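You operate a simulated robot arm through the tools that you are given. There is no shell and no other tool.

You are at the controls of a simulated robot arm. One attempt, no reset.

JOB
Touch the grey machine's holder against both blanks on the magnet, then wind the ram up.
Fine: pull the panel's stop out and press its green ON button once first; the blank in line with the holder comes first.

Only the result counts: the job must be done as asked and must still hold three seconds after the hand-in. Knocking over, shifting, dropping, spilling or breaking anything else fails it.

ROBOT AND FRAMES
A 7-joint arm with a two-finger parallel gripper, fixed in place. Base frame: the origin is on the floor under the middle of its stand, x ahead of it, y to its left, z up; the work surface is at about z = 0.82. Readings come in m, degrees, newtons and seconds.
With the tool pointing down near the work surface it reaches from about 0.28 to 0.72 m from the base axis. Its first joint turns from -166.0 to 166.0 degrees. Payload 3.43 kg.
Tool frame: the origin (TCP) lies between the finger pads and is the grasp point; the fingertips stand 0.03 m ahead of it; z points along the fingers, y is the line along which they close. Largest opening 0.094 m; finger width 0.028, thickness 0.01; the body of the gripper, 0.05 by 0.096 m, starts 0.055 m behind the TCP.
Orientation is that of the tool frame in the base frame, as [roll, pitch, yaw] about the fixed x, y, z axes, in that order (R = Rz(yaw) Ry(pitch) Rx(roll)). With the fingers straight down and closing along the base's y, the tool's x points along the base's -x, its y along +y and its z along -z.

CONTROLS
- The arm moves only by the tool jog_arm. Its argument "plan" is a list of rows, each an object of numbers (a shift or turn left out is 0, a gripper value left out holds the last): "grip": the gripper command, from -1 (fully open) to 1 (shut), values between in proportion; "dx", "dy", "dz": the shift along the tool's x, y, z in m; "wx", "wy", "wz": the turn, a rotation vector about the tool's x, y, z in degrees. In form: [{"grip": .., "dx": .., "dy": .., "dz": .., "wx": .., "wy": .., "wz": ..}, ...]. A call has 1 to 20 rows; each row is the pose to reach, as a shift and turn from the pose commanded when the call began, along the tool's axes at that moment. Each row takes 0.2 s and may step no farther than 0.05 m and 8.6 degrees from the row before; otherwise, or with a gripper value out of range, the whole call is refused. A pose out of reach is approached as far as the arm can. The call stops where the force on the tool passes 40 N (or 10 N more than at its start, if that is more) or the arm is blocked; 0.2 s more then pass. Each finger travels about 0.108 m/s and halts on what it meets, pressing with about 40 N; the grip force reading is that of the motor and also rises with nothing between the fingers. The clock runs only during rows and for 0.2 s after the last one: add rows that repeat a pose to give the fingers time. The reply holds the time, the measured pose of the TCP, the force on the tool along the base axes, the opening and the grip force, in the units named above and with some noise, with the torque about the TCP (base axes, N m) and any sound that the robot's microphone picked up.
- Cameras (640 x 400 px; columns grow to the right, rows downward): "scene" is fixed at [0.2205, -0.6506, 1.436]; the picture's right is [0.26, 0.96, 0.00], its down [0.95, -0.26, -0.14] and it looks along [-0.13, 0.04, -0.99] (base axes); focal length 214 px, centre (320, 200). "wrist" rides on the gripper at [0.076, 0.014, -0.103] in the tool frame; the picture's right is [-0.18, 0.98, 0.00], its down [-0.75, -0.14, -0.64] and it looks along [-0.63, -0.12, 0.77] (tool axes); focal length 243 px, centre (320, 200). There is no depth. A picture from a camera that has moved, and an enlarged one, comes with that camera's place and axes in the base frame and with its lens.
- camera(camera): a new picture of that camera. No time passes.
- move_column(by): moves the trunk up (or, below 0, down) by that many m; the arm rides with it, the base frame stays. It gives what a move gives, with no picture.
- inspect(camera, box): a new picture of the part [left, top, right, bottom] of that camera's present view, enlarged. No time passes.
- finish_job(): hands the job in; it is judged then, once.

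Nothing tells you positions but the pictures and the camera data. Unless the task says otherwise, let go and move clear before handing in.

The tools are called after "Call:" as name(argument=value, ...) on one line, values as JSON. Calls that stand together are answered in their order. jog_arm: Moves the arm, as the interface text tells. Its arguments: {"type":"object","properties":{"plan":{"type":"array","items":{"type":"object","properties":{"grip":{"type":"number"},"dx":{"type":"number"},"dy":{"type":"number"},"dz":{"type":"number"},"wx":{"type":"number"},"wy":{"type":"number"},"wz":{"type":"number"}}}}},"required":["plan"]} The other tools are called the same way: move_column (by) moves the trunk up or down; camera (camera) takes a picture; inspect (camera, box) takes an enlarged picture of a part of a camera's view; finish_job () hands the job in.

At the start:

```text
t: 0.0
eef_pos: [0.4999, -0.029, 1.2048]
tcp_rot: [-180.0, -0.1, 179.9]
wrist_force: [0.6, 0.0, -0.3]
moment: [-0.02, 0.0, -0.01]
gripper_width: 0.094
finger_force: 0.2
trunk travel left (down, up): [-0.225, 0.365]
```

scene: 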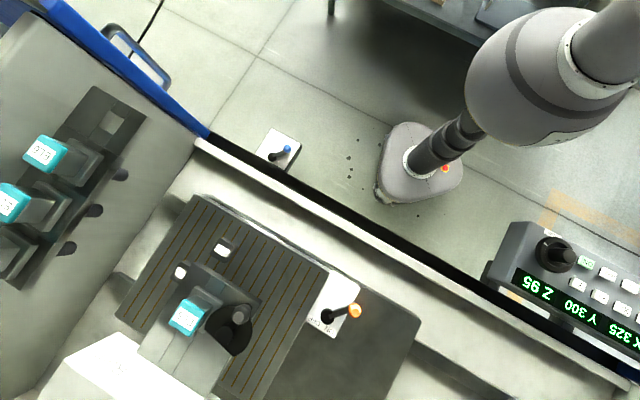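
wrist: 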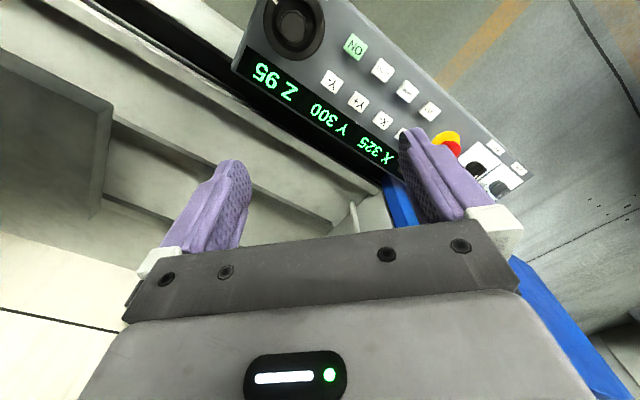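

I see a machine with a magnet table, a head/holder, a blue-knob lever and an orange-knob lever, and a control panel on the right with display X 325 Y 300 Z 95. I'll look closer at each part before moving anything.

Call:
inspect(camera="scene", box=[100, 180, 420, 400])

Call:
inspect(camera="scene", box=[470, 200, 640, 400])

Call:
inspect(camera="scene", box=[0, 60, 160, 300])

Call:
inspect(camera="scene", box=[230, 110, 350, 190])

Call:
inspect(camera="wrist", box=[220, 0, 540, 210])

```text
1.82 times, centred on (260, 290) of scene
camera zoom: at [0.2205, -0.6506, 1.436], right [0.26, 0.96, 0.0], down [0.95, -0.26, -0.14], along [-0.13, 0.04, -0.99], focal length 390 px, centre (429, 36)
```

zoom: 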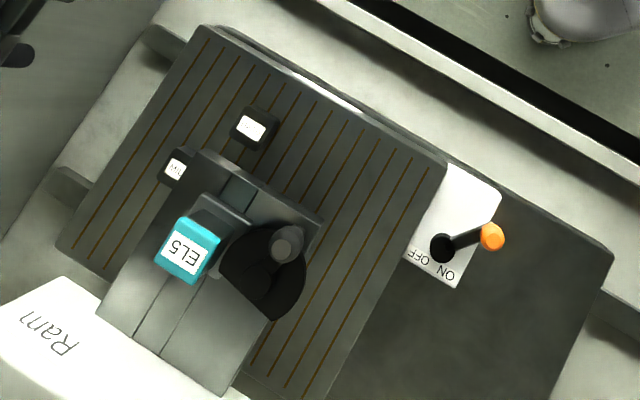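

```text
2.00 times, centred on (555, 300) of scene
camera zoom: at [0.2205, -0.6506, 1.436], right [0.26, 0.96, 0.0], down [0.95, -0.26, -0.14], along [-0.13, 0.04, -0.99], focal length 429 px, centre (-150, 0)
```

zoom: 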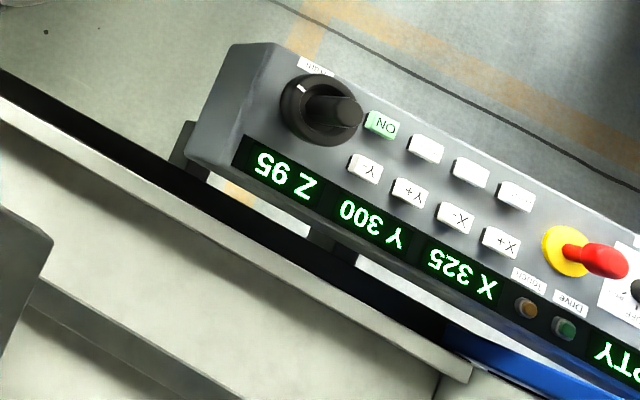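

```text
1.67 times, centred on (80, 180) of scene
camera zoom: at [0.2205, -0.6506, 1.436], right [0.26, 0.96, 0.0], down [0.95, -0.26, -0.14], along [-0.13, 0.04, -0.99], focal length 358 px, centre (720, 233)
```

zoom: 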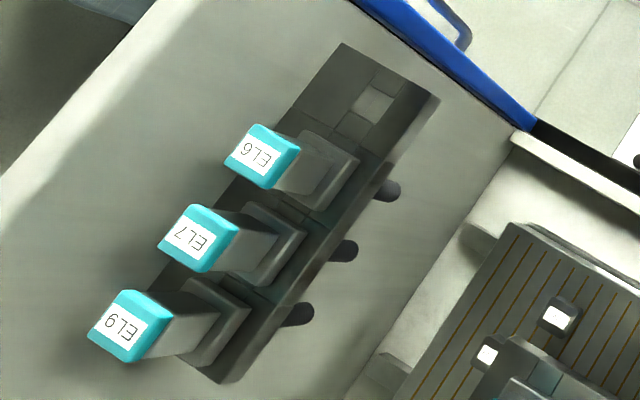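

```text
5.00 times, centred on (290, 150) of scene
camera zoom: at [0.2205, -0.6506, 1.436], right [0.26, 0.96, 0.0], down [0.95, -0.26, -0.14], along [-0.13, 0.04, -0.99], focal length 1072 px, centre (470, 450)
```

zoom: 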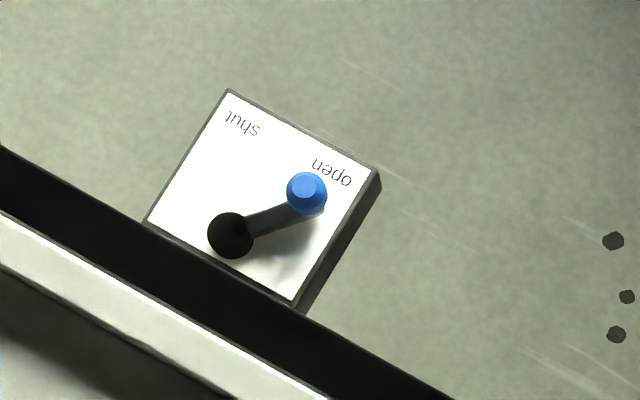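

```text
1.90 times, centred on (380, 105) of wrist
camera zoom: at [0.4235, -0.015, 1.3071], right [0.18, 0.98, 0.0], down [0.75, -0.14, 0.64], along [0.63, -0.12, -0.77], focal length 462 px, centre (206, 381)
```

zoom: 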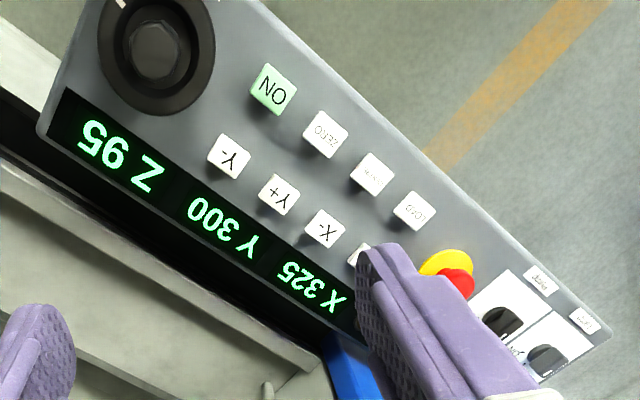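

The panel seems to sit in front of the robot, and the machine with its magnet is further off to the right. I'll shift the arm a little, still high up, to read the whole panel.

Call:
jog_arm(plan=[{"dx": 0.03, "dy": 0.035}, {"dx": 0.06, "dy": 0.07}, {"dx": 0.09, "dy": 0.105}, {"dx": 0.1, "dy": 0.14}, {"dx": 0.1, "dy": 0.16}])

Call:
camera(camera="wrist")

Call:
camera(camera="scene")

```text
t: 1.2
eef_pos: [0.3995, 0.1318, 1.2048]
tcp_rot: [180.0, 0.0, 180.0]
wrist_force: [-0.3, 1.1, -0.4]
moment: [-0.02, 0.02, 0.0]
gripper_width: 0.0941
finger_force: 0.2
trunk travel left (down, up): [-0.225, 0.365]
```

```text
taken
camera wrist: at [0.3235, 0.1456, 1.3075], right [0.18, 0.98, 0.0], down [0.75, -0.14, 0.64], along [0.63, -0.12, -0.77], focal length 243 px, centre (320, 200)
```

wrist: 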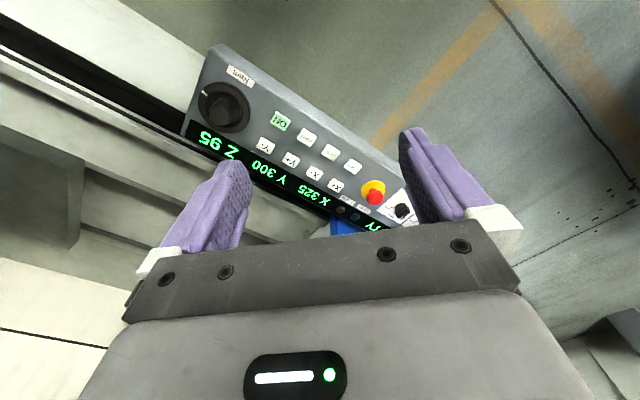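

```text
taken
```

scene: 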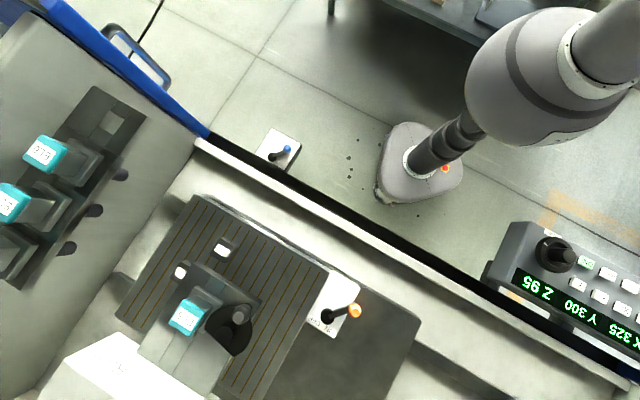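

The panel reads Z 95, Y 300, X 325, but the finger hides its right end. I'll shift over to see the rest.

Call:
jog_arm(plan=[{"dx": -0.03, "dy": 0.035}, {"dx": -0.06, "dy": 0.07}, {"dx": -0.07, "dy": 0.105}, {"dx": -0.07, "dy": 0.14}])

Call:
camera(camera="wrist")

Call:
inspect(camera="wrist", box=[120, 0, 440, 200])

```text
t: 2.2
eef_pos: [0.4689, 0.2722, 1.2019]
tcp_rot: [-180.0, 0.0, -180.0]
wrist_force: [-1.0, 0.9, 0.5]
moment: [0.0, 0.01, 0.01]
gripper_width: 0.0937
finger_force: 0.0
trunk travel left (down, up): [-0.225, 0.365]
```

```text
taken
camera wrist: at [0.3933, 0.2857, 1.3062], right [0.18, 0.98, 0.0], down [0.75, -0.14, 0.64], along [0.63, -0.12, -0.77], focal length 243 px, centre (320, 200)
```

wrist: 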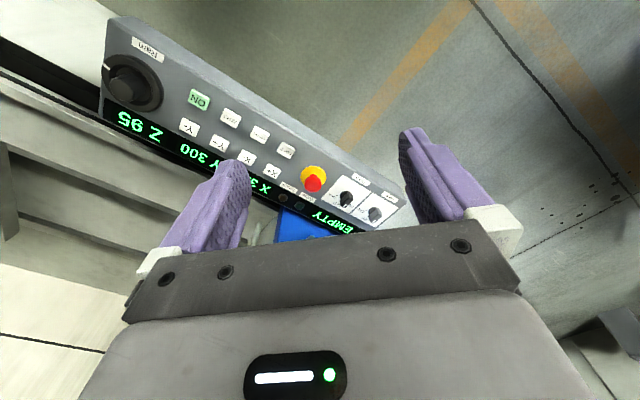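

```text
2.00 times, centred on (280, 100) of wrist
camera zoom: at [0.3933, 0.2857, 1.3062], right [0.18, 0.98, 0.0], down [0.75, -0.14, 0.64], along [0.63, -0.12, -0.77], focal length 485 px, centre (400, 400)
```

zoom: 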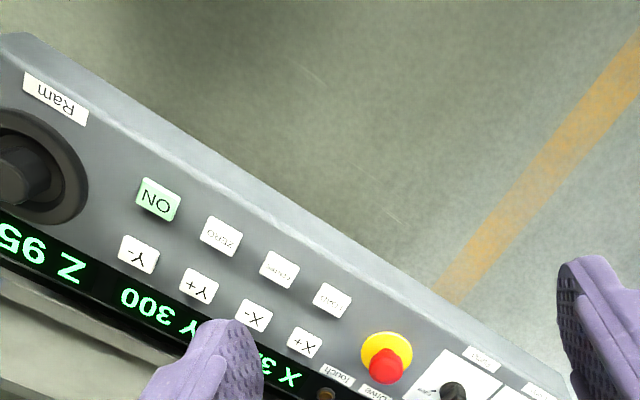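

The Ram handwheel is at about (0.449, -0.057), the ON button at about (0.497, 0.032, 0.828) and the stop at about (0.712, 0.212, 0.845). I'll go lower to read the small labels and lamps, staying well clear of the panel.

Call:
jog_arm(plan=[{"dx": -0.03, "dz": 0.03}, {"dx": -0.06, "dz": 0.06}, {"dx": -0.08, "dz": 0.09}, {"dx": -0.1, "dz": 0.11}])

Call:
camera(camera="wrist")

Call:
inspect(camera="wrist", box=[160, 0, 480, 200])

```text
t: 3.2
eef_pos: [0.5678, 0.2718, 1.0946]
tcp_rot: [180.0, -0.1, 180.0]
wrist_force: [-0.2, 0.5, 0.1]
moment: [-0.04, 0.0, 0.02]
gripper_width: 0.0939
finger_force: 0.0
trunk travel left (down, up): [-0.225, 0.365]
```

```text
taken
camera wrist: at [0.4941, 0.2859, 1.1972], right [0.18, 0.98, 0.0], down [0.75, -0.14, 0.64], along [0.63, -0.12, -0.77], focal length 243 px, centre (320, 200)
```

wrist: 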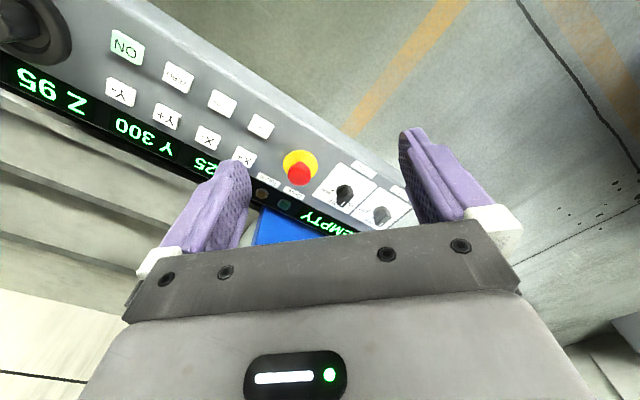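

```text
2.00 times, centred on (320, 100) of wrist
camera zoom: at [0.4941, 0.2859, 1.1972], right [0.18, 0.98, 0.0], down [0.75, -0.14, 0.64], along [0.63, -0.12, -0.77], focal length 485 px, centre (320, 400)
```

zoom: 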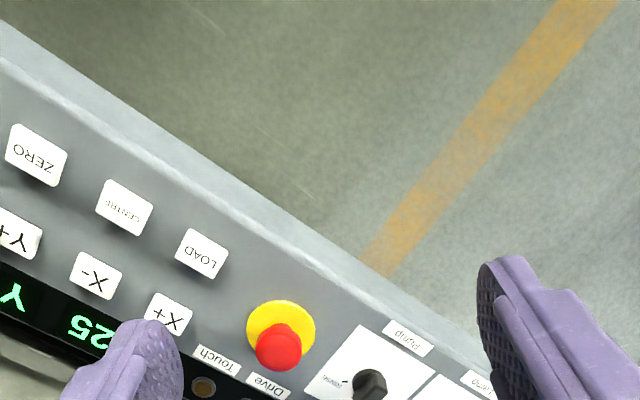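

The buttons read ON, ZERO, CENTRE and LOAD, then Y-, Y+, X- and X+; there are Touch and Drive lamps, and two rotary switches. I'll zoom in on the switches and lamps.

Call:
inspect(camera="wrist", box=[240, 140, 420, 250])

Call:
jog_arm(plan=[{"dx": -0.03, "dy": 0.03}, {"dx": -0.06, "dy": 0.06}, {"dx": -0.08, "dy": 0.06}])

Call:
camera(camera="wrist")

Call:
inspect(camera="wrist", box=[160, 40, 400, 190])

```text
3.56 times, centred on (330, 195) of wrist
camera zoom: at [0.4941, 0.2859, 1.1972], right [0.18, 0.98, 0.0], down [0.75, -0.14, 0.64], along [0.63, -0.12, -0.77], focal length 863 px, centre (284, 218)
```

zoom: 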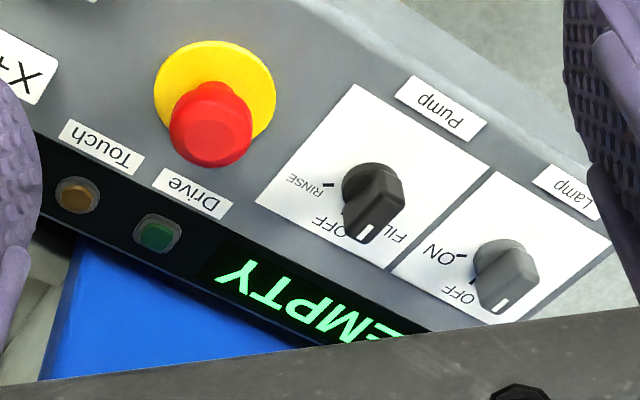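

```text
t: 4.0
eef_pos: [0.6453, 0.3286, 1.0935]
tcp_rot: [180.0, -0.1, 180.0]
wrist_force: [-0.1, 0.0, 0.6]
moment: [-0.02, -0.01, 0.01]
gripper_width: 0.0942
finger_force: 0.0
out of reach, approached as far as the arm can: row 3
trunk travel left (down, up): [-0.225, 0.365]
```

```text
taken
camera wrist: at [0.5692, 0.3418, 1.1965], right [0.18, 0.98, 0.0], down [0.75, -0.14, 0.64], along [0.63, -0.12, -0.77], focal length 243 px, centre (320, 200)
```

wrist: 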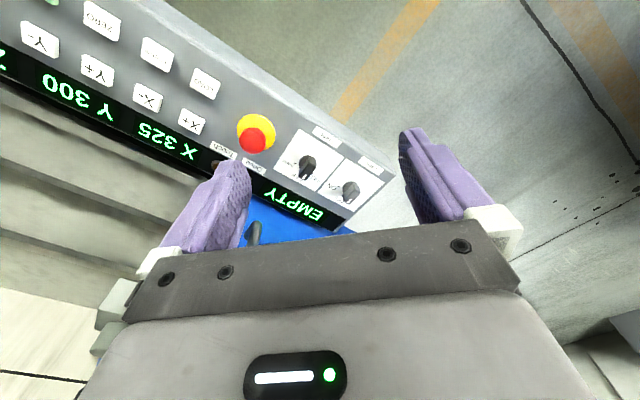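

```text
2.67 times, centred on (280, 115) of wrist
camera zoom: at [0.5692, 0.3418, 1.1965], right [0.18, 0.98, 0.0], down [0.75, -0.14, 0.64], along [0.63, -0.12, -0.77], focal length 647 px, centre (427, 427)
```

zoom: 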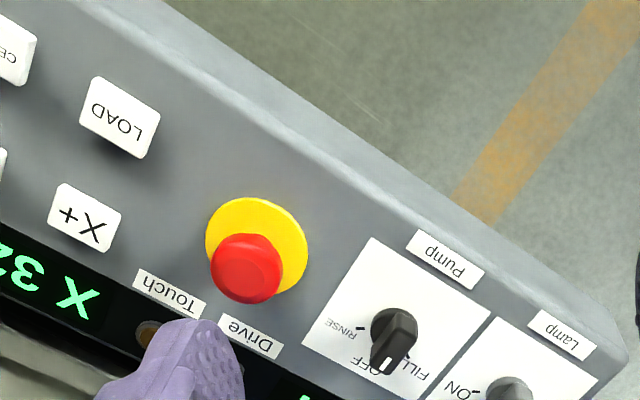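

The Pump switch reads RINSE/OFF/FILL and the Lamp switch ON/OFF; neither matters for this job. I'll zoom in on the blanks, the holder and the levers in the scene camera.

Call:
inspect(camera="scene", box=[150, 230, 270, 305])

Call:
inspect(camera="scene", box=[140, 270, 290, 365])

Call:
inspect(camera="scene", box=[200, 232, 240, 257])

Call:
inspect(camera="scene", box=[165, 260, 205, 285])

Call:
inspect(camera="scene", box=[290, 260, 410, 335])

```text
5.33 times, centred on (210, 268) of scene
camera zoom: at [0.2205, -0.6506, 1.436], right [0.26, 0.96, 0.0], down [0.95, -0.26, -0.14], along [-0.13, 0.04, -0.99], focal length 1144 px, centre (907, -160)
```

zoom: 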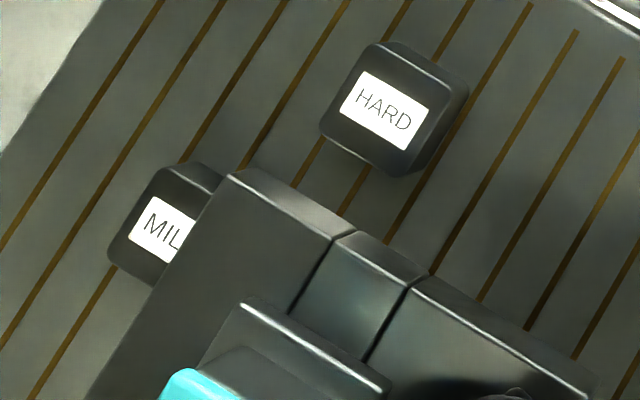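

```text
4.21 times, centred on (215, 318) of scene
camera zoom: at [0.2205, -0.6506, 1.436], right [0.26, 0.96, 0.0], down [0.95, -0.26, -0.14], along [-0.13, 0.04, -0.99], focal length 903 px, centre (762, -295)
```

zoom: 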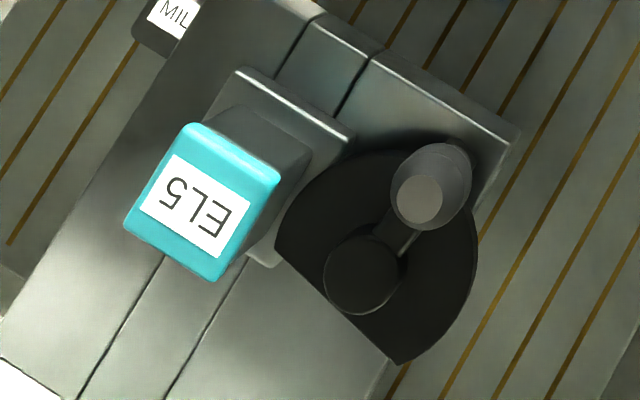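

```text
16.00 times, centred on (220, 244) of scene
camera zoom: at [0.2205, -0.6506, 1.436], right [0.26, 0.96, 0.0], down [0.95, -0.26, -0.14], along [-0.13, 0.04, -0.99], focal length 3432 px, centre (1920, -512)
```

zoom: 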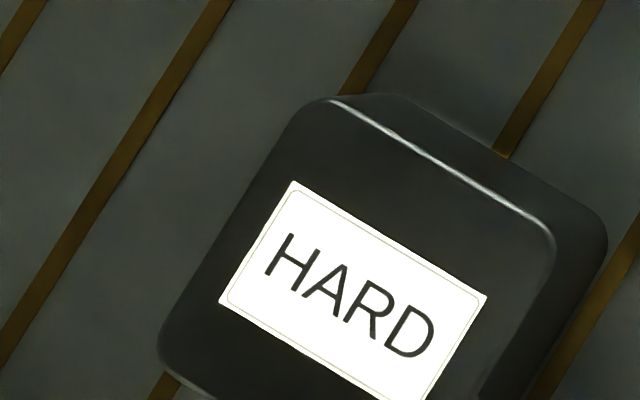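

```text
16.00 times, centred on (185, 272) of scene
camera zoom: at [0.2205, -0.6506, 1.436], right [0.26, 0.96, 0.0], down [0.95, -0.26, -0.14], along [-0.13, 0.04, -0.99], focal length 3432 px, centre (2480, -960)
```

zoom: 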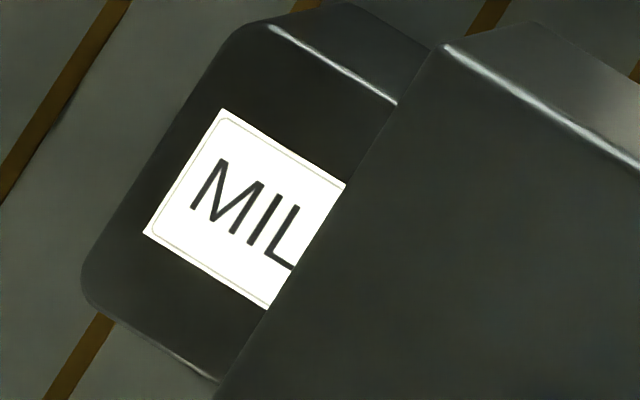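

```text
5.33 times, centred on (350, 298) of scene
camera zoom: at [0.2205, -0.6506, 1.436], right [0.26, 0.96, 0.0], down [0.95, -0.26, -0.14], along [-0.13, 0.04, -0.99], focal length 1144 px, centre (160, -320)
```

zoom: 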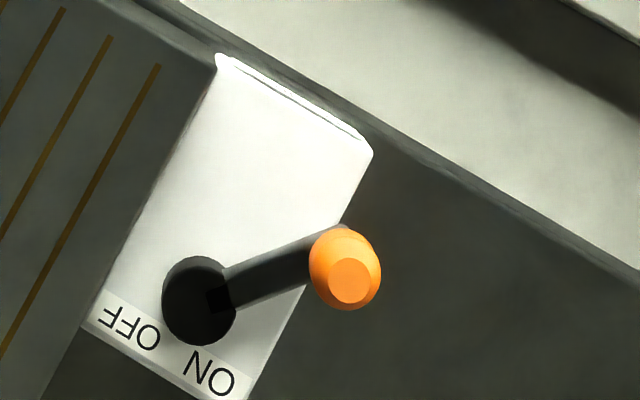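

The blanks are labelled HARD and MILD, and the ram head carries holder EL5. I need its position relative to them, so I'll raise the arm and swing it to look at the machine with the wrist camera.

Call:
jog_arm(plan=[{"dx": 0.028, "dy": -0.0256, "dz": -0.018}, {"dx": 0.056, "dy": -0.051, "dz": -0.036}, {"dx": 0.084, "dy": -0.077, "dz": -0.054}, {"dx": 0.112, "dy": -0.102, "dz": -0.072}, {"dx": 0.14, "dy": -0.128, "dz": -0.09}, {"dx": 0.168, "dy": -0.153, "dz": -0.108}, {"dx": 0.195, "dy": -0.179, "dz": -0.126}])

Call:
jog_arm(plan=[{"dx": 0.005, "dy": -0.041, "wz": 8.2}, {"dx": 0.01, "dy": -0.082, "wz": 16.4}, {"dx": 0.015, "dy": -0.123, "wz": 24.6}, {"dx": 0.02, "dy": -0.164, "wz": 32.8}, {"dx": 0.025, "dy": -0.205, "wz": 41}, {"dx": 0.03, "dy": -0.246, "wz": 49.2}, {"dx": 0.035, "dy": -0.287, "wz": 57.4}, {"dx": 0.04, "dy": -0.328, "wz": 65.6}, {"dx": 0.045, "dy": -0.369, "wz": 73.8}, {"dx": 0.05, "dy": -0.41, "wz": 82}, {"dx": 0.05, "dy": -0.45, "wz": 90}])

Call:
camera(camera="wrist")

Call:
camera(camera="scene")

```text
t: 5.6
eef_pos: [0.4488, 0.1495, 1.2191]
tcp_rot: [-180.0, 0.0, 180.0]
wrist_force: [0.2, 0.1, -0.7]
moment: [0.01, -0.01, 0.01]
gripper_width: 0.094
finger_force: 0.1
trunk travel left (down, up): [-0.225, 0.365]
```

```text
t: 8.0
eef_pos: [0.3993, -0.3022, 1.2186]
tcp_rot: [-180.0, -0.1, 89.9]
wrist_force: [-0.1, -0.3, -0.3]
moment: [-0.03, -0.01, 0.02]
gripper_width: 0.0939
finger_force: 0.0
trunk travel left (down, up): [-0.225, 0.365]
```

```text
taken
camera wrist: at [0.4143, -0.2267, 1.3219], right [0.98, -0.19, 0.0], down [-0.14, -0.75, 0.64], along [-0.12, -0.63, -0.77], focal length 243 px, centre (320, 200)
```

wrist: 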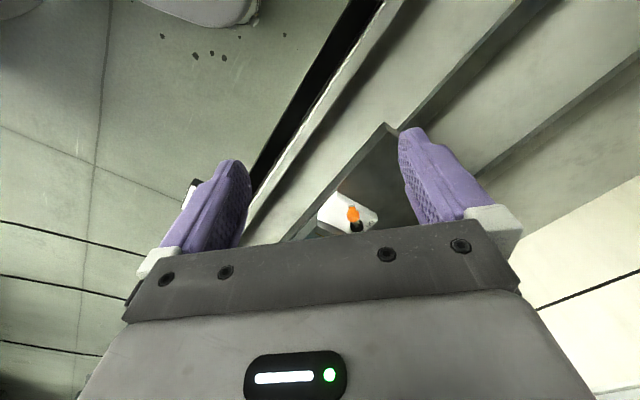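

```text
taken
```

scene: 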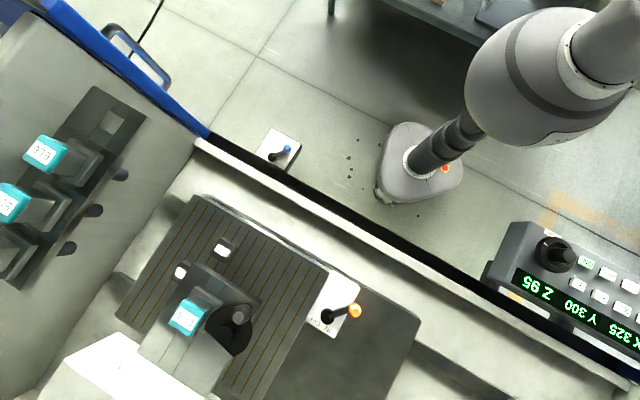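

From here the gripper body hides the machine. I'll tilt the tool so the fingers point toward it, which puts it in the open upper part of the picture.

Call:
jog_arm(plan=[{"dx": -0.02, "wy": -8}, {"dx": -0.04, "wy": -16}, {"dx": -0.06, "wy": -24}, {"dx": -0.08, "wy": -32}, {"dx": -0.1, "wy": -40}, {"dx": -0.12, "wy": -46}])

Call:
camera(camera="wrist")

```text
t: 9.4
eef_pos: [0.3994, -0.4204, 1.2195]
tcp_rot: [-180.0, 46.0, 90.0]
wrist_force: [0.1, 0.7, 0.3]
moment: [-0.01, 0.0, -0.01]
gripper_width: 0.0938
finger_force: 0.1
trunk travel left (down, up): [-0.225, 0.365]
```

```text
taken
camera wrist: at [0.4151, -0.294, 1.2363], right [0.98, -0.13, 0.13], down [-0.14, -0.06, 0.99], along [-0.12, -0.99, -0.08], focal length 243 px, centre (320, 200)
```

wrist: 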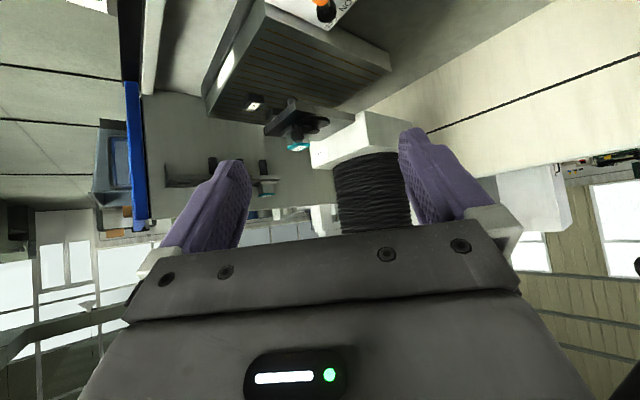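

Now the machine shows, upside-down, in the upper half. I'll zoom in on the head and the blanks.

Call:
inspect(camera="wrist", box=[200, 0, 420, 160])

Call:
inspect(camera="wrist", box=[230, 70, 350, 160])

```text
2.50 times, centred on (310, 80) of wrist
camera zoom: at [0.4151, -0.294, 1.2363], right [0.98, -0.13, 0.13], down [-0.14, -0.06, 0.99], along [-0.12, -0.99, -0.08], focal length 606 px, centre (345, 500)
```

zoom: 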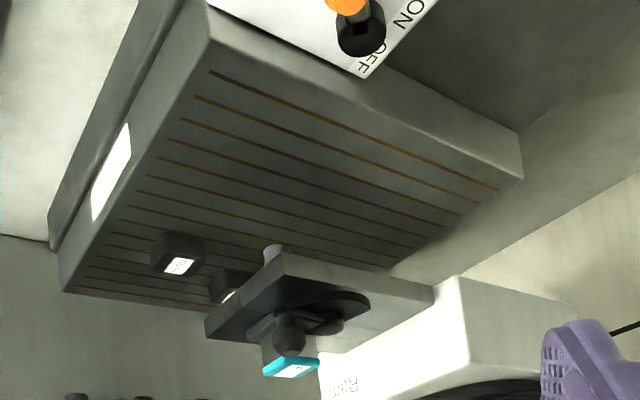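

```text
4.44 times, centred on (290, 115) of wrist
camera zoom: at [0.4151, -0.294, 1.2363], right [0.98, -0.13, 0.13], down [-0.14, -0.06, 0.99], along [-0.12, -0.99, -0.08], focal length 1078 px, centre (453, 578)
```

zoom: 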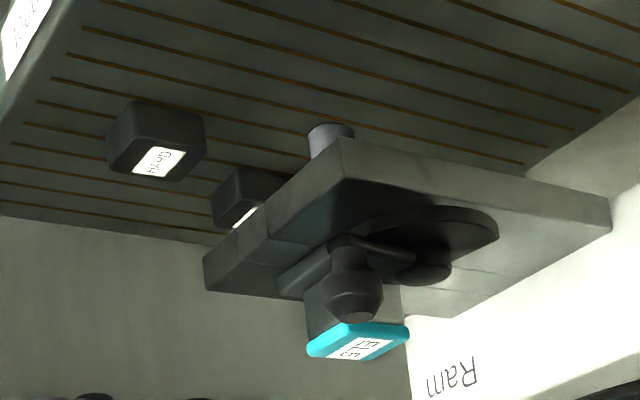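

The two views put the electrode tip near (0.305, -0.912, 0.906), the HARD blank top near (0.206, -0.885, 0.919) and MILD near (0.23, -0.98). Measured along the machine's axes, MILD is the one in line with the holder. I'll look from lower down to compare heights properly.

Call:
jog_arm(plan=[{"dx": 0.02, "dy": -0.02, "dz": 0.02}, {"dx": 0.05, "dy": -0.04, "dz": 0.04}, {"dx": 0.08, "dy": -0.06, "dz": 0.06}, {"dx": 0.11, "dy": -0.08, "dz": 0.08}, {"dx": 0.14, "dy": -0.1, "dz": 0.09}, {"dx": 0.165, "dy": -0.12, "dz": 0.09}])

Call:
camera(camera="wrist")

Call:
inspect(camera="wrist", box=[240, 60, 480, 220])

```text
t: 10.8
eef_pos: [0.279, -0.3703, 1.0371]
tcp_rot: [180.0, 45.9, 90.0]
wrist_force: [0.3, 0.1, 0.2]
moment: [-0.02, 0.0, 0.0]
gripper_width: 0.0942
finger_force: 0.0
trunk travel left (down, up): [-0.225, 0.365]
```

```text
taken
camera wrist: at [0.2936, -0.2439, 1.0544], right [0.98, -0.13, 0.13], down [-0.14, -0.06, 0.99], along [-0.12, -0.99, -0.08], focal length 243 px, centre (320, 200)
```

wrist: 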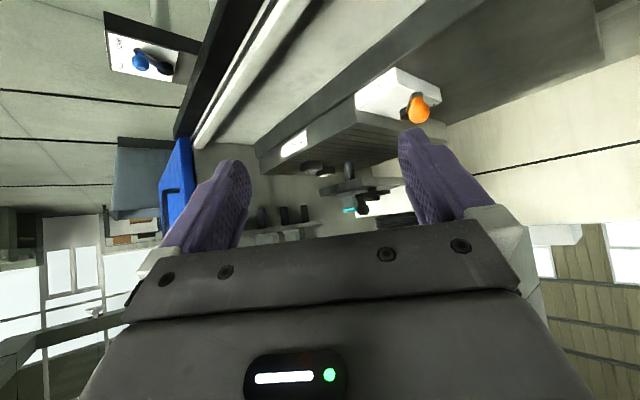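

```text
2.50 times, centred on (360, 140) of wrist
camera zoom: at [0.2936, -0.2439, 1.0544], right [0.98, -0.13, 0.13], down [-0.14, -0.06, 0.99], along [-0.12, -0.99, -0.08], focal length 606 px, centre (220, 350)
```

zoom: 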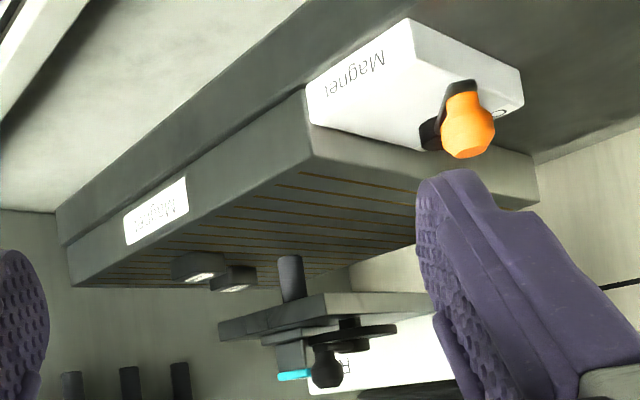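

From here it is clear the electrode tip (z about 0.907) hangs below the blank tops (z about 0.92), so the ram has to come up before any X/Y move. The stop comes first: I'll bring the tool upright and swing back toward it at about (0.713, 0.209, 0.845).

Call:
jog_arm(plan=[{"dx": -0.012, "dz": -0.012, "wy": 8}, {"dx": -0.024, "dz": -0.024, "wy": 16}, {"dx": -0.036, "dz": -0.036, "wy": 24}, {"dx": -0.048, "dz": -0.048, "wy": 32}, {"dx": -0.06, "dz": -0.06, "wy": 40}, {"dx": -0.072, "dz": -0.07, "wy": 46}])

Call:
jog_arm(plan=[{"dx": 0.0408, "dy": 0.0208, "wz": -8.15}, {"dx": 0.0815, "dy": 0.0415, "wz": -16.3}, {"dx": 0.1223, "dy": 0.0623, "wz": -24.46}, {"dx": 0.1631, "dy": 0.0831, "wz": -32.6}, {"dx": 0.2038, "dy": 0.1038, "wz": -40.8}, {"dx": 0.2446, "dy": 0.1246, "wz": -48.9}, {"dx": 0.2854, "dy": 0.1454, "wz": -57.1}, {"dx": 0.3262, "dy": 0.1662, "wz": -65.2}, {"dx": 0.3669, "dy": 0.1869, "wz": -73.4}, {"dx": 0.4077, "dy": 0.2077, "wz": -81.5}, {"dx": 0.4485, "dy": 0.2285, "wz": -89.7}, {"dx": 0.4892, "dy": 0.2492, "wz": -97.8}, {"dx": 0.53, "dy": 0.27, "wz": -106}])

Call:
camera(camera="wrist")

```text
t: 12.2
eef_pos: [0.2781, -0.371, 1.1395]
tcp_rot: [180.0, -0.3, 90.0]
wrist_force: [-0.7, 0.1, -0.3]
moment: [-0.02, 0.01, -0.02]
gripper_width: 0.0939
finger_force: 0.0
trunk travel left (down, up): [-0.225, 0.365]
```

```text
t: 15.0
eef_pos: [0.5498, 0.1589, 1.1385]
tcp_rot: [180.0, 0.0, -163.9]
wrist_force: [-0.7, 0.8, 0.3]
moment: [0.02, -0.02, -0.01]
gripper_width: 0.0941
finger_force: 0.0
trunk travel left (down, up): [-0.225, 0.365]
```

```text
taken
camera wrist: at [0.4725, 0.1523, 1.2423], right [-0.1, 1.0, 0.0], down [0.76, 0.07, 0.64], along [0.64, 0.06, -0.77], focal length 243 px, centre (320, 200)
```

wrist: 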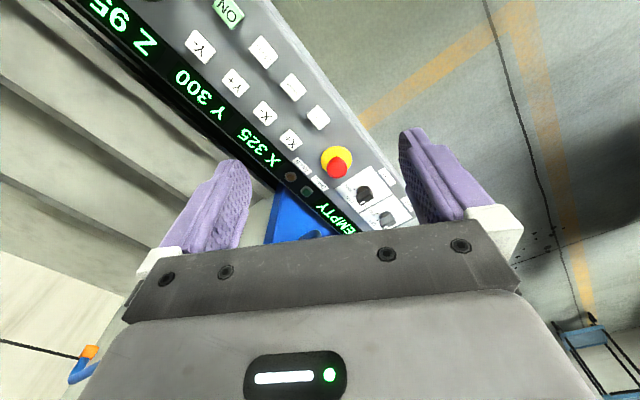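

The red stop is clearly visible ahead. I'll move above it with the tool tilted outward about 20° to gain reach, and stay well above the panel for now.

Call:
jog_arm(plan=[{"dx": -0.028, "dz": 0.03, "wy": -4}, {"dx": -0.057, "dz": 0.06, "wy": -8, "dy": 0.001}, {"dx": -0.085, "dz": 0.09, "wy": -12, "dy": 0.002}, {"dx": -0.114, "dz": 0.12, "wy": -16, "dy": 0.003}, {"dx": -0.142, "dz": 0.15, "wy": -20, "dy": 0.003}, {"dx": -0.1706, "dz": 0.18, "wy": -22, "dy": 0.003}])

Call:
camera(camera="wrist")

Call:
inspect(camera="wrist", box=[240, 60, 440, 200])

```text
t: 16.4
eef_pos: [0.7144, 0.2098, 0.9574]
tcp_rot: [180.0, 22.1, -164.0]
wrist_force: [-0.6, -1.1, 0.4]
moment: [-0.03, -0.01, -0.01]
gripper_width: 0.094
finger_force: 0.0
trunk travel left (down, up): [-0.225, 0.365]
```

```text
taken
camera wrist: at [0.605, 0.1931, 1.0253], right [-0.11, 0.99, 0.07], down [0.48, -0.01, 0.88], along [0.87, 0.13, -0.47], focal length 243 px, centre (320, 200)
```

wrist: 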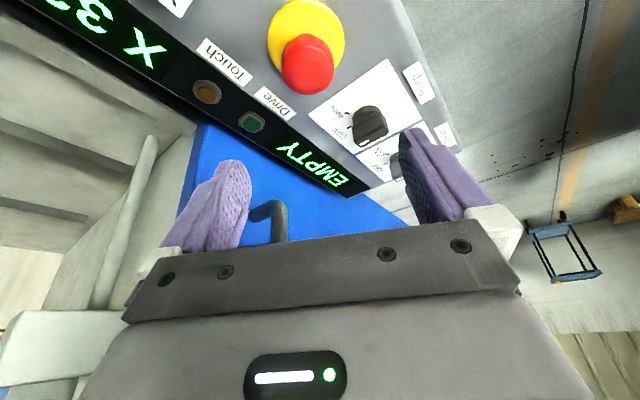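

```text
2.86 times, centred on (340, 130) of wrist
camera zoom: at [0.605, 0.1931, 1.0253], right [-0.11, 0.99, 0.07], down [0.48, -0.01, 0.88], along [0.87, 0.13, -0.47], focal length 693 px, centre (263, 400)
```

zoom: 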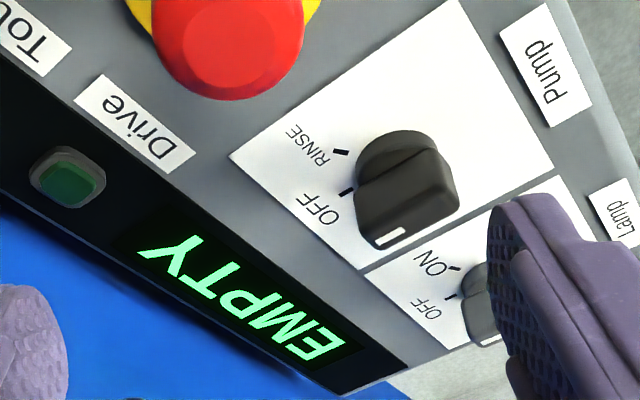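

The arm can reach, and the stop is centred near (0.713, 0.208) with its cap top at z about 0.85. I'll lower the open fingers around it, keeping the tips just above the panel face.

Call:
jog_arm(plan=[{"dx": 0.0093, "dy": -0.0003, "dz": 0.0217}, {"dx": 0.0186, "dy": -0.0006, "dz": 0.0434}, {"dx": 0.0279, "dy": -0.001, "dz": 0.0651}, {"dx": 0.034, "dy": -0.0013, "dz": 0.0794}, {"dx": 0.0372, "dy": -0.0013, "dz": 0.0868}])

Call:
camera(camera="wrist")

```text
t: 17.6
eef_pos: [0.7118, 0.208, 0.8653]
tcp_rot: [-179.9, 22.0, -164.0]
wrist_force: [-0.2, 0.5, 0.1]
moment: [-0.02, -0.02, -0.01]
gripper_width: 0.0942
finger_force: 0.1
trunk travel left (down, up): [-0.225, 0.365]
```

```text
taken
camera wrist: at [0.6038, 0.1915, 0.9314], right [-0.11, 0.99, 0.07], down [0.48, -0.01, 0.88], along [0.87, 0.13, -0.47], focal length 243 px, centre (320, 200)
```

wrist: 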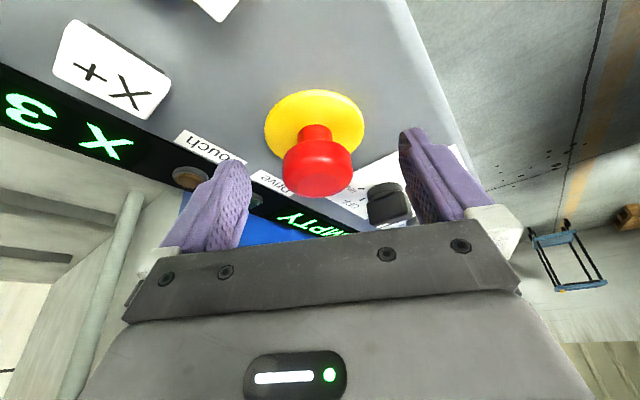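

The stop's red mushroom head now sits between the two fingers, and the fingertips are clear of the panel. I'll close on it.

Call:
jog_arm(plan=[{"grip": 1}, {"grip": 1}, {"grip": 1}])

Call:
camera(camera="wrist")

```text
t: 18.4
eef_pos: [0.7126, 0.2072, 0.8646]
tcp_rot: [-179.9, 22.0, -164.1]
wrist_force: [1.8, -4.8, -1.0]
moment: [-0.16, -0.11, -0.05]
gripper_width: 0.0386
finger_force: 45.0
trunk travel left (down, up): [-0.225, 0.365]
```

```text
taken
camera wrist: at [0.6041, 0.1904, 0.9313], right [-0.11, 0.99, 0.07], down [0.48, -0.01, 0.88], along [0.87, 0.13, -0.47], focal length 243 px, centre (320, 200)
```

wrist: 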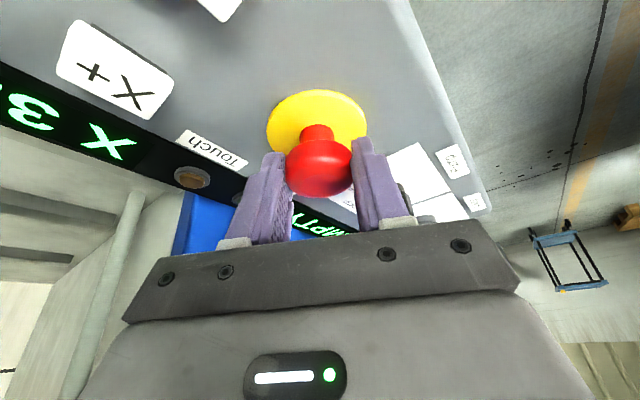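

The head is gripped at a 38.6 mm opening. Now I'll pull straight up in small steps.

Call:
jog_arm(plan=[{"dx": -0.0011, "dz": -0.0028, "grip": 1}, {"dx": -0.0022, "dz": -0.0056}, {"dx": -0.0034, "dz": -0.0083}, {"dx": -0.0045, "dz": -0.0111}])

Call:
camera(camera="wrist")

```text
t: 19.4
eef_pos: [0.7124, 0.2059, 0.8731]
tcp_rot: [180.0, 21.7, -164.1]
wrist_force: [7.5, -8.5, -20.2]
moment: [0.11, -0.98, 0.03]
gripper_width: 0.0385
finger_force: 44.8
trunk travel left (down, up): [-0.225, 0.365]
```

```text
taken
camera wrist: at [0.6045, 0.1905, 0.9404], right [-0.11, 0.99, 0.07], down [0.48, -0.01, 0.88], along [0.87, 0.13, -0.48], focal length 243 px, centre (320, 200)
```

wrist: 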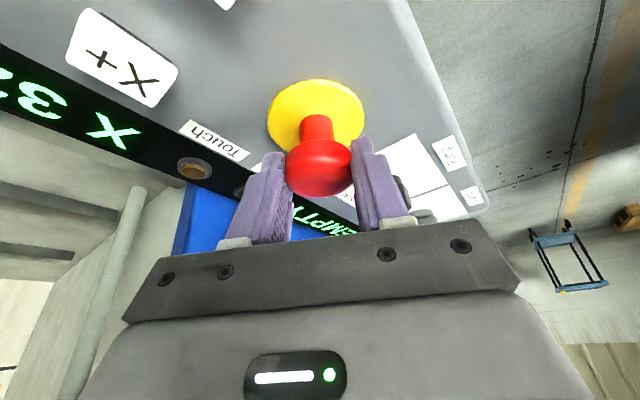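

The stem is about 8 mm further out with 20 N of resistance. I'll pull a touch more to be sure it is at the end of its travel.

Call:
jog_arm(plan=[{"dx": -0.0008, "dz": -0.002, "grip": 1}, {"dx": -0.0015, "dz": -0.0037}])

Call:
camera(camera="wrist")

```text
t: 20.0
eef_pos: [0.7127, 0.2068, 0.8733]
tcp_rot: [180.0, 21.4, -164.1]
wrist_force: [6.7, -10.3, -37.0]
moment: [-0.19, 0.17, -0.02]
gripper_width: 0.0389
finger_force: 45.1
trunk travel left (down, up): [-0.225, 0.365]
```

```text
taken
camera wrist: at [0.6046, 0.1906, 0.9431], right [-0.11, 0.99, 0.07], down [0.49, -0.01, 0.87], along [0.87, 0.12, -0.48], focal length 243 px, centre (320, 200)
```

wrist: 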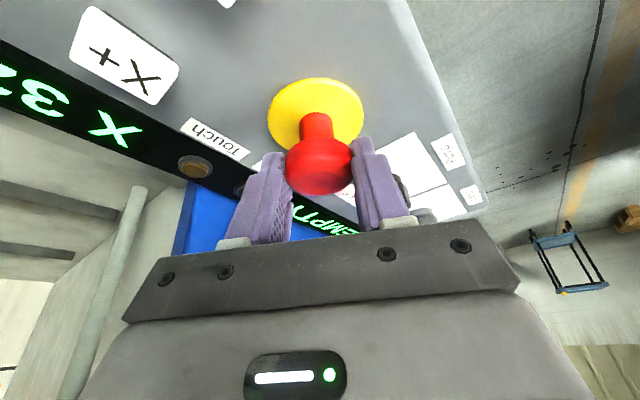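

It is at its end stop (37 N, no further travel). I'll relax the pull a little, open the fingers and look.

Call:
jog_arm(plan=[{"dx": 0.001, "dz": 0.0025, "grip": 1}, {"dx": 0.0015, "dz": 0.0037, "grip": -1}, {"dx": 0.0015, "dz": 0.0037, "grip": -1}, {"dx": 0.0015, "dz": 0.0037, "grip": -1}])

Call:
camera(camera="wrist")

```text
t: 21.0
eef_pos: [0.7121, 0.2086, 0.8768]
tcp_rot: [-180.0, 22.1, -164.0]
wrist_force: [-0.3, 0.3, -0.9]
moment: [-0.01, -0.01, 0.02]
gripper_width: 0.094
finger_force: 0.1
trunk travel left (down, up): [-0.225, 0.365]
```

```text
taken
camera wrist: at [0.6032, 0.1917, 0.9436], right [-0.11, 0.99, 0.07], down [0.48, -0.01, 0.88], along [0.87, 0.13, -0.47], focal length 243 px, centre (320, 200)
```

wrist: 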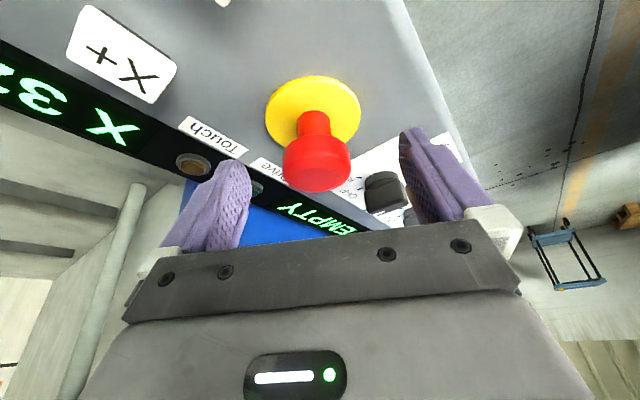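

The stop has stayed out, with its head at z about 0.861 compared with 0.853 before. Next I'll rise clear, stand the tool upright and go above the ON button at about (0.497, 0.032).

Call:
jog_arm(plan=[{"dx": -0.015, "dz": -0.0371}, {"dx": -0.03, "dz": -0.0741}, {"dx": -0.0451, "dz": -0.1112}])

Call:
jog_arm(plan=[{"dx": 0.038, "dz": -0.02, "wy": 4}, {"dx": 0.076, "dz": -0.04, "wy": 8}, {"dx": 0.114, "dz": -0.05, "wy": 12}, {"dx": 0.152, "dz": -0.05, "wy": 16}, {"dx": 0.19, "dz": -0.06, "wy": 22, "grip": 1}])

Call:
camera(camera="scene")

Call:
camera(camera="wrist")

```text
t: 21.8
eef_pos: [0.7116, 0.209, 0.995]
tcp_rot: [180.0, 21.9, -163.9]
wrist_force: [-0.4, -0.5, 0.5]
moment: [-0.02, 0.03, 0.0]
gripper_width: 0.0939
finger_force: 0.1
trunk travel left (down, up): [-0.225, 0.365]
```

```text
t: 23.0
eef_pos: [0.5199, 0.1537, 0.9793]
tcp_rot: [-180.0, -0.1, -164.0]
wrist_force: [-0.1, 0.3, 0.3]
moment: [0.04, 0.03, 0.01]
gripper_width: 0.0109
finger_force: 0.5
trunk travel left (down, up): [-0.225, 0.365]
```

```text
taken
```

scene: 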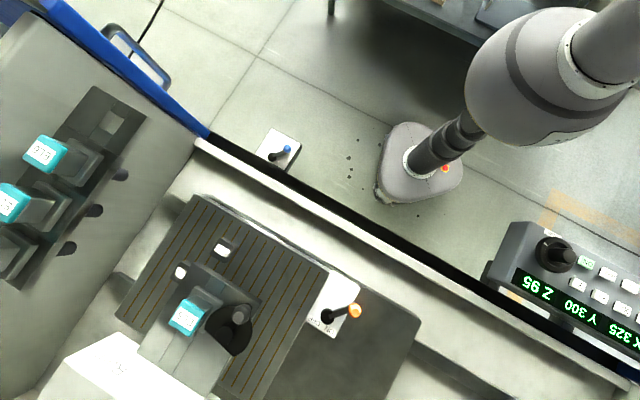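

```text
taken
camera wrist: at [0.443, 0.146, 1.083], right [-0.09, 1.0, 0.0], down [0.76, 0.07, 0.64], along [0.64, 0.06, -0.77], focal length 243 px, centre (320, 200)
```

wrist: 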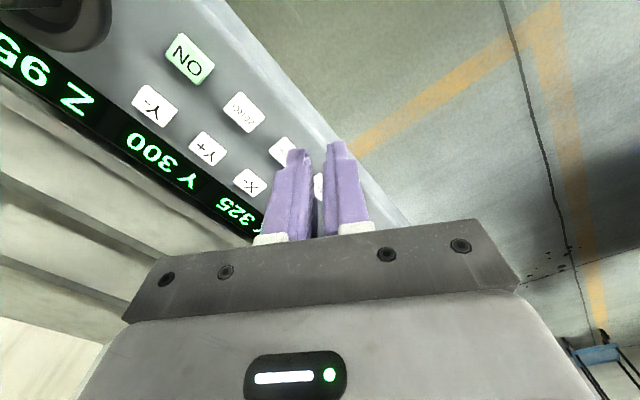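

ON is confirmed at (0.496, 0.032, 0.829). With the fingers closed I'll go to just above it.

Call:
jog_arm(plan=[{"dx": 0.0141, "dy": -0.0276, "dz": 0.01, "grip": 1}, {"dx": 0.0283, "dy": -0.0552, "dz": 0.03}, {"dx": 0.0424, "dy": -0.0828, "dz": 0.055}, {"dx": 0.0565, "dy": -0.1104, "dz": 0.0793}, {"dx": 0.0565, "dy": -0.1104, "dz": 0.0993}])

Call:
camera(camera="wrist")

```text
t: 24.2
eef_pos: [0.4969, 0.0299, 0.8806]
tcp_rot: [179.9, 0.0, -164.0]
wrist_force: [0.2, -2.0, -0.4]
moment: [-0.02, 0.02, 0.02]
gripper_width: 0.0002
finger_force: 32.9
trunk travel left (down, up): [-0.225, 0.365]
```

```text
taken
camera wrist: at [0.4202, 0.0229, 0.9845], right [-0.09, 1.0, 0.0], down [0.76, 0.07, 0.64], along [0.64, 0.06, -0.77], focal length 243 px, centre (320, 200)
```

wrist: 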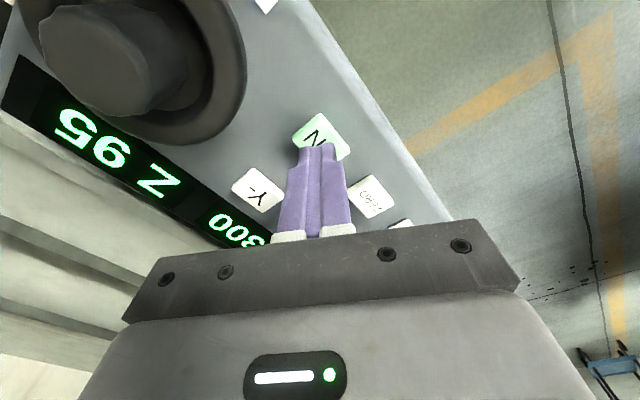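

The fingertips are right over ON. I'll press it once, straight down, then come up.

Call:
jog_arm(plan=[{"dz": 0.01, "grip": 1}, {"dz": 0.016}, {"dz": 0.02}, {"dz": 0.023}, {"dz": 0.025}])

```text
t: 25.4
eef_pos: [0.4974, 0.0301, 0.8579]
tcp_rot: [-179.9, 0.1, -163.9]
wrist_force: [0.9, 0.4, 23.2]
moment: [-0.01, 0.09, -0.02]
gripper_width: 0.0
finger_force: 33.0
trunk travel left (down, up): [-0.225, 0.365]
heard: click
```

A click was heard with 23 N on the button. I'll lift off and check the lamps.

Call:
jog_arm(plan=[{"dz": -0.01, "grip": 1}, {"dz": -0.03}, {"dz": -0.06}, {"dz": -0.1}])

Call:
inspect(camera="scene", box=[470, 200, 640, 400])

Call:
camera(camera="wrist")

```text
t: 26.4
eef_pos: [0.4973, 0.0316, 0.9561]
tcp_rot: [-180.0, 0.0, -164.0]
wrist_force: [-0.5, -0.5, 0.3]
moment: [0.0, 0.04, 0.0]
gripper_width: 0.0001
finger_force: 33.0
trunk travel left (down, up): [-0.225, 0.365]
```

```text
2.00 times, centred on (555, 300) of scene
camera zoom: at [0.2205, -0.6506, 1.436], right [0.26, 0.96, 0.0], down [0.95, -0.26, -0.14], along [-0.13, 0.04, -0.99], focal length 429 px, centre (-150, 0)
```

zoom: 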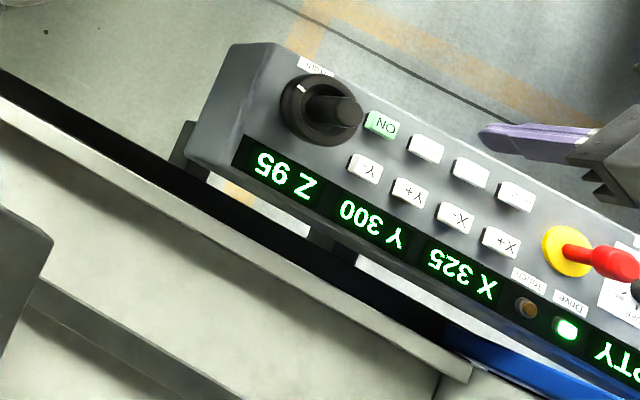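

```text
taken
camera wrist: at [0.4196, 0.0242, 1.0598], right [-0.09, 1.0, 0.0], down [0.76, 0.07, 0.64], along [0.64, 0.06, -0.77], focal length 243 px, centre (320, 200)
```

wrist: 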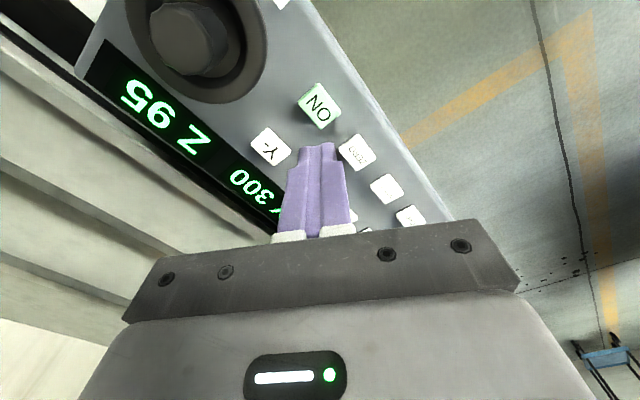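

The Drive lamp is lit, so the machine is live. Next I'll look at the Ram handwheel from above to plan a grip on its hub.

Call:
jog_arm(plan=[{"dx": 0.03, "dy": -0.02, "dz": -0.02, "grip": -1}, {"dx": 0.06, "dy": -0.04, "dz": -0.04}, {"dx": 0.09, "dy": -0.06, "dz": -0.06}, {"dx": 0.12, "dy": -0.08, "dz": -0.08}])

Call:
camera(camera="wrist")

Call:
inspect(camera="wrist", box=[200, 0, 400, 125])

```text
t: 27.4
eef_pos: [0.4027, -0.0791, 1.0373]
tcp_rot: [179.9, 0.0, -164.0]
wrist_force: [-0.3, -0.4, -0.6]
moment: [0.0, 0.0, 0.02]
gripper_width: 0.094
finger_force: 0.1
trunk travel left (down, up): [-0.225, 0.365]
```

```text
taken
camera wrist: at [0.3256, -0.0874, 1.1401], right [-0.09, 1.0, 0.0], down [0.76, 0.07, 0.64], along [0.64, 0.06, -0.77], focal length 243 px, centre (320, 200)
```

wrist: 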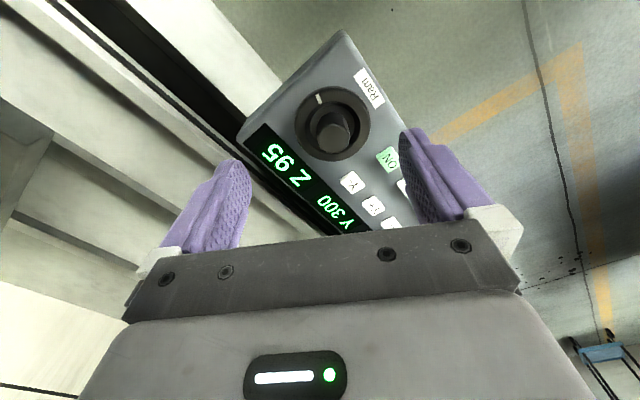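

```text
3.20 times, centred on (300, 62) of wrist
camera zoom: at [0.3256, -0.0874, 1.1401], right [-0.09, 1.0, 0.0], down [0.76, 0.07, 0.64], along [0.64, 0.06, -0.77], focal length 776 px, centre (384, 640)
```

zoom: 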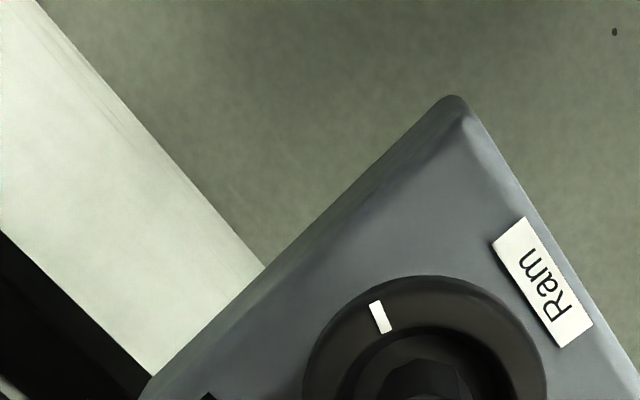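

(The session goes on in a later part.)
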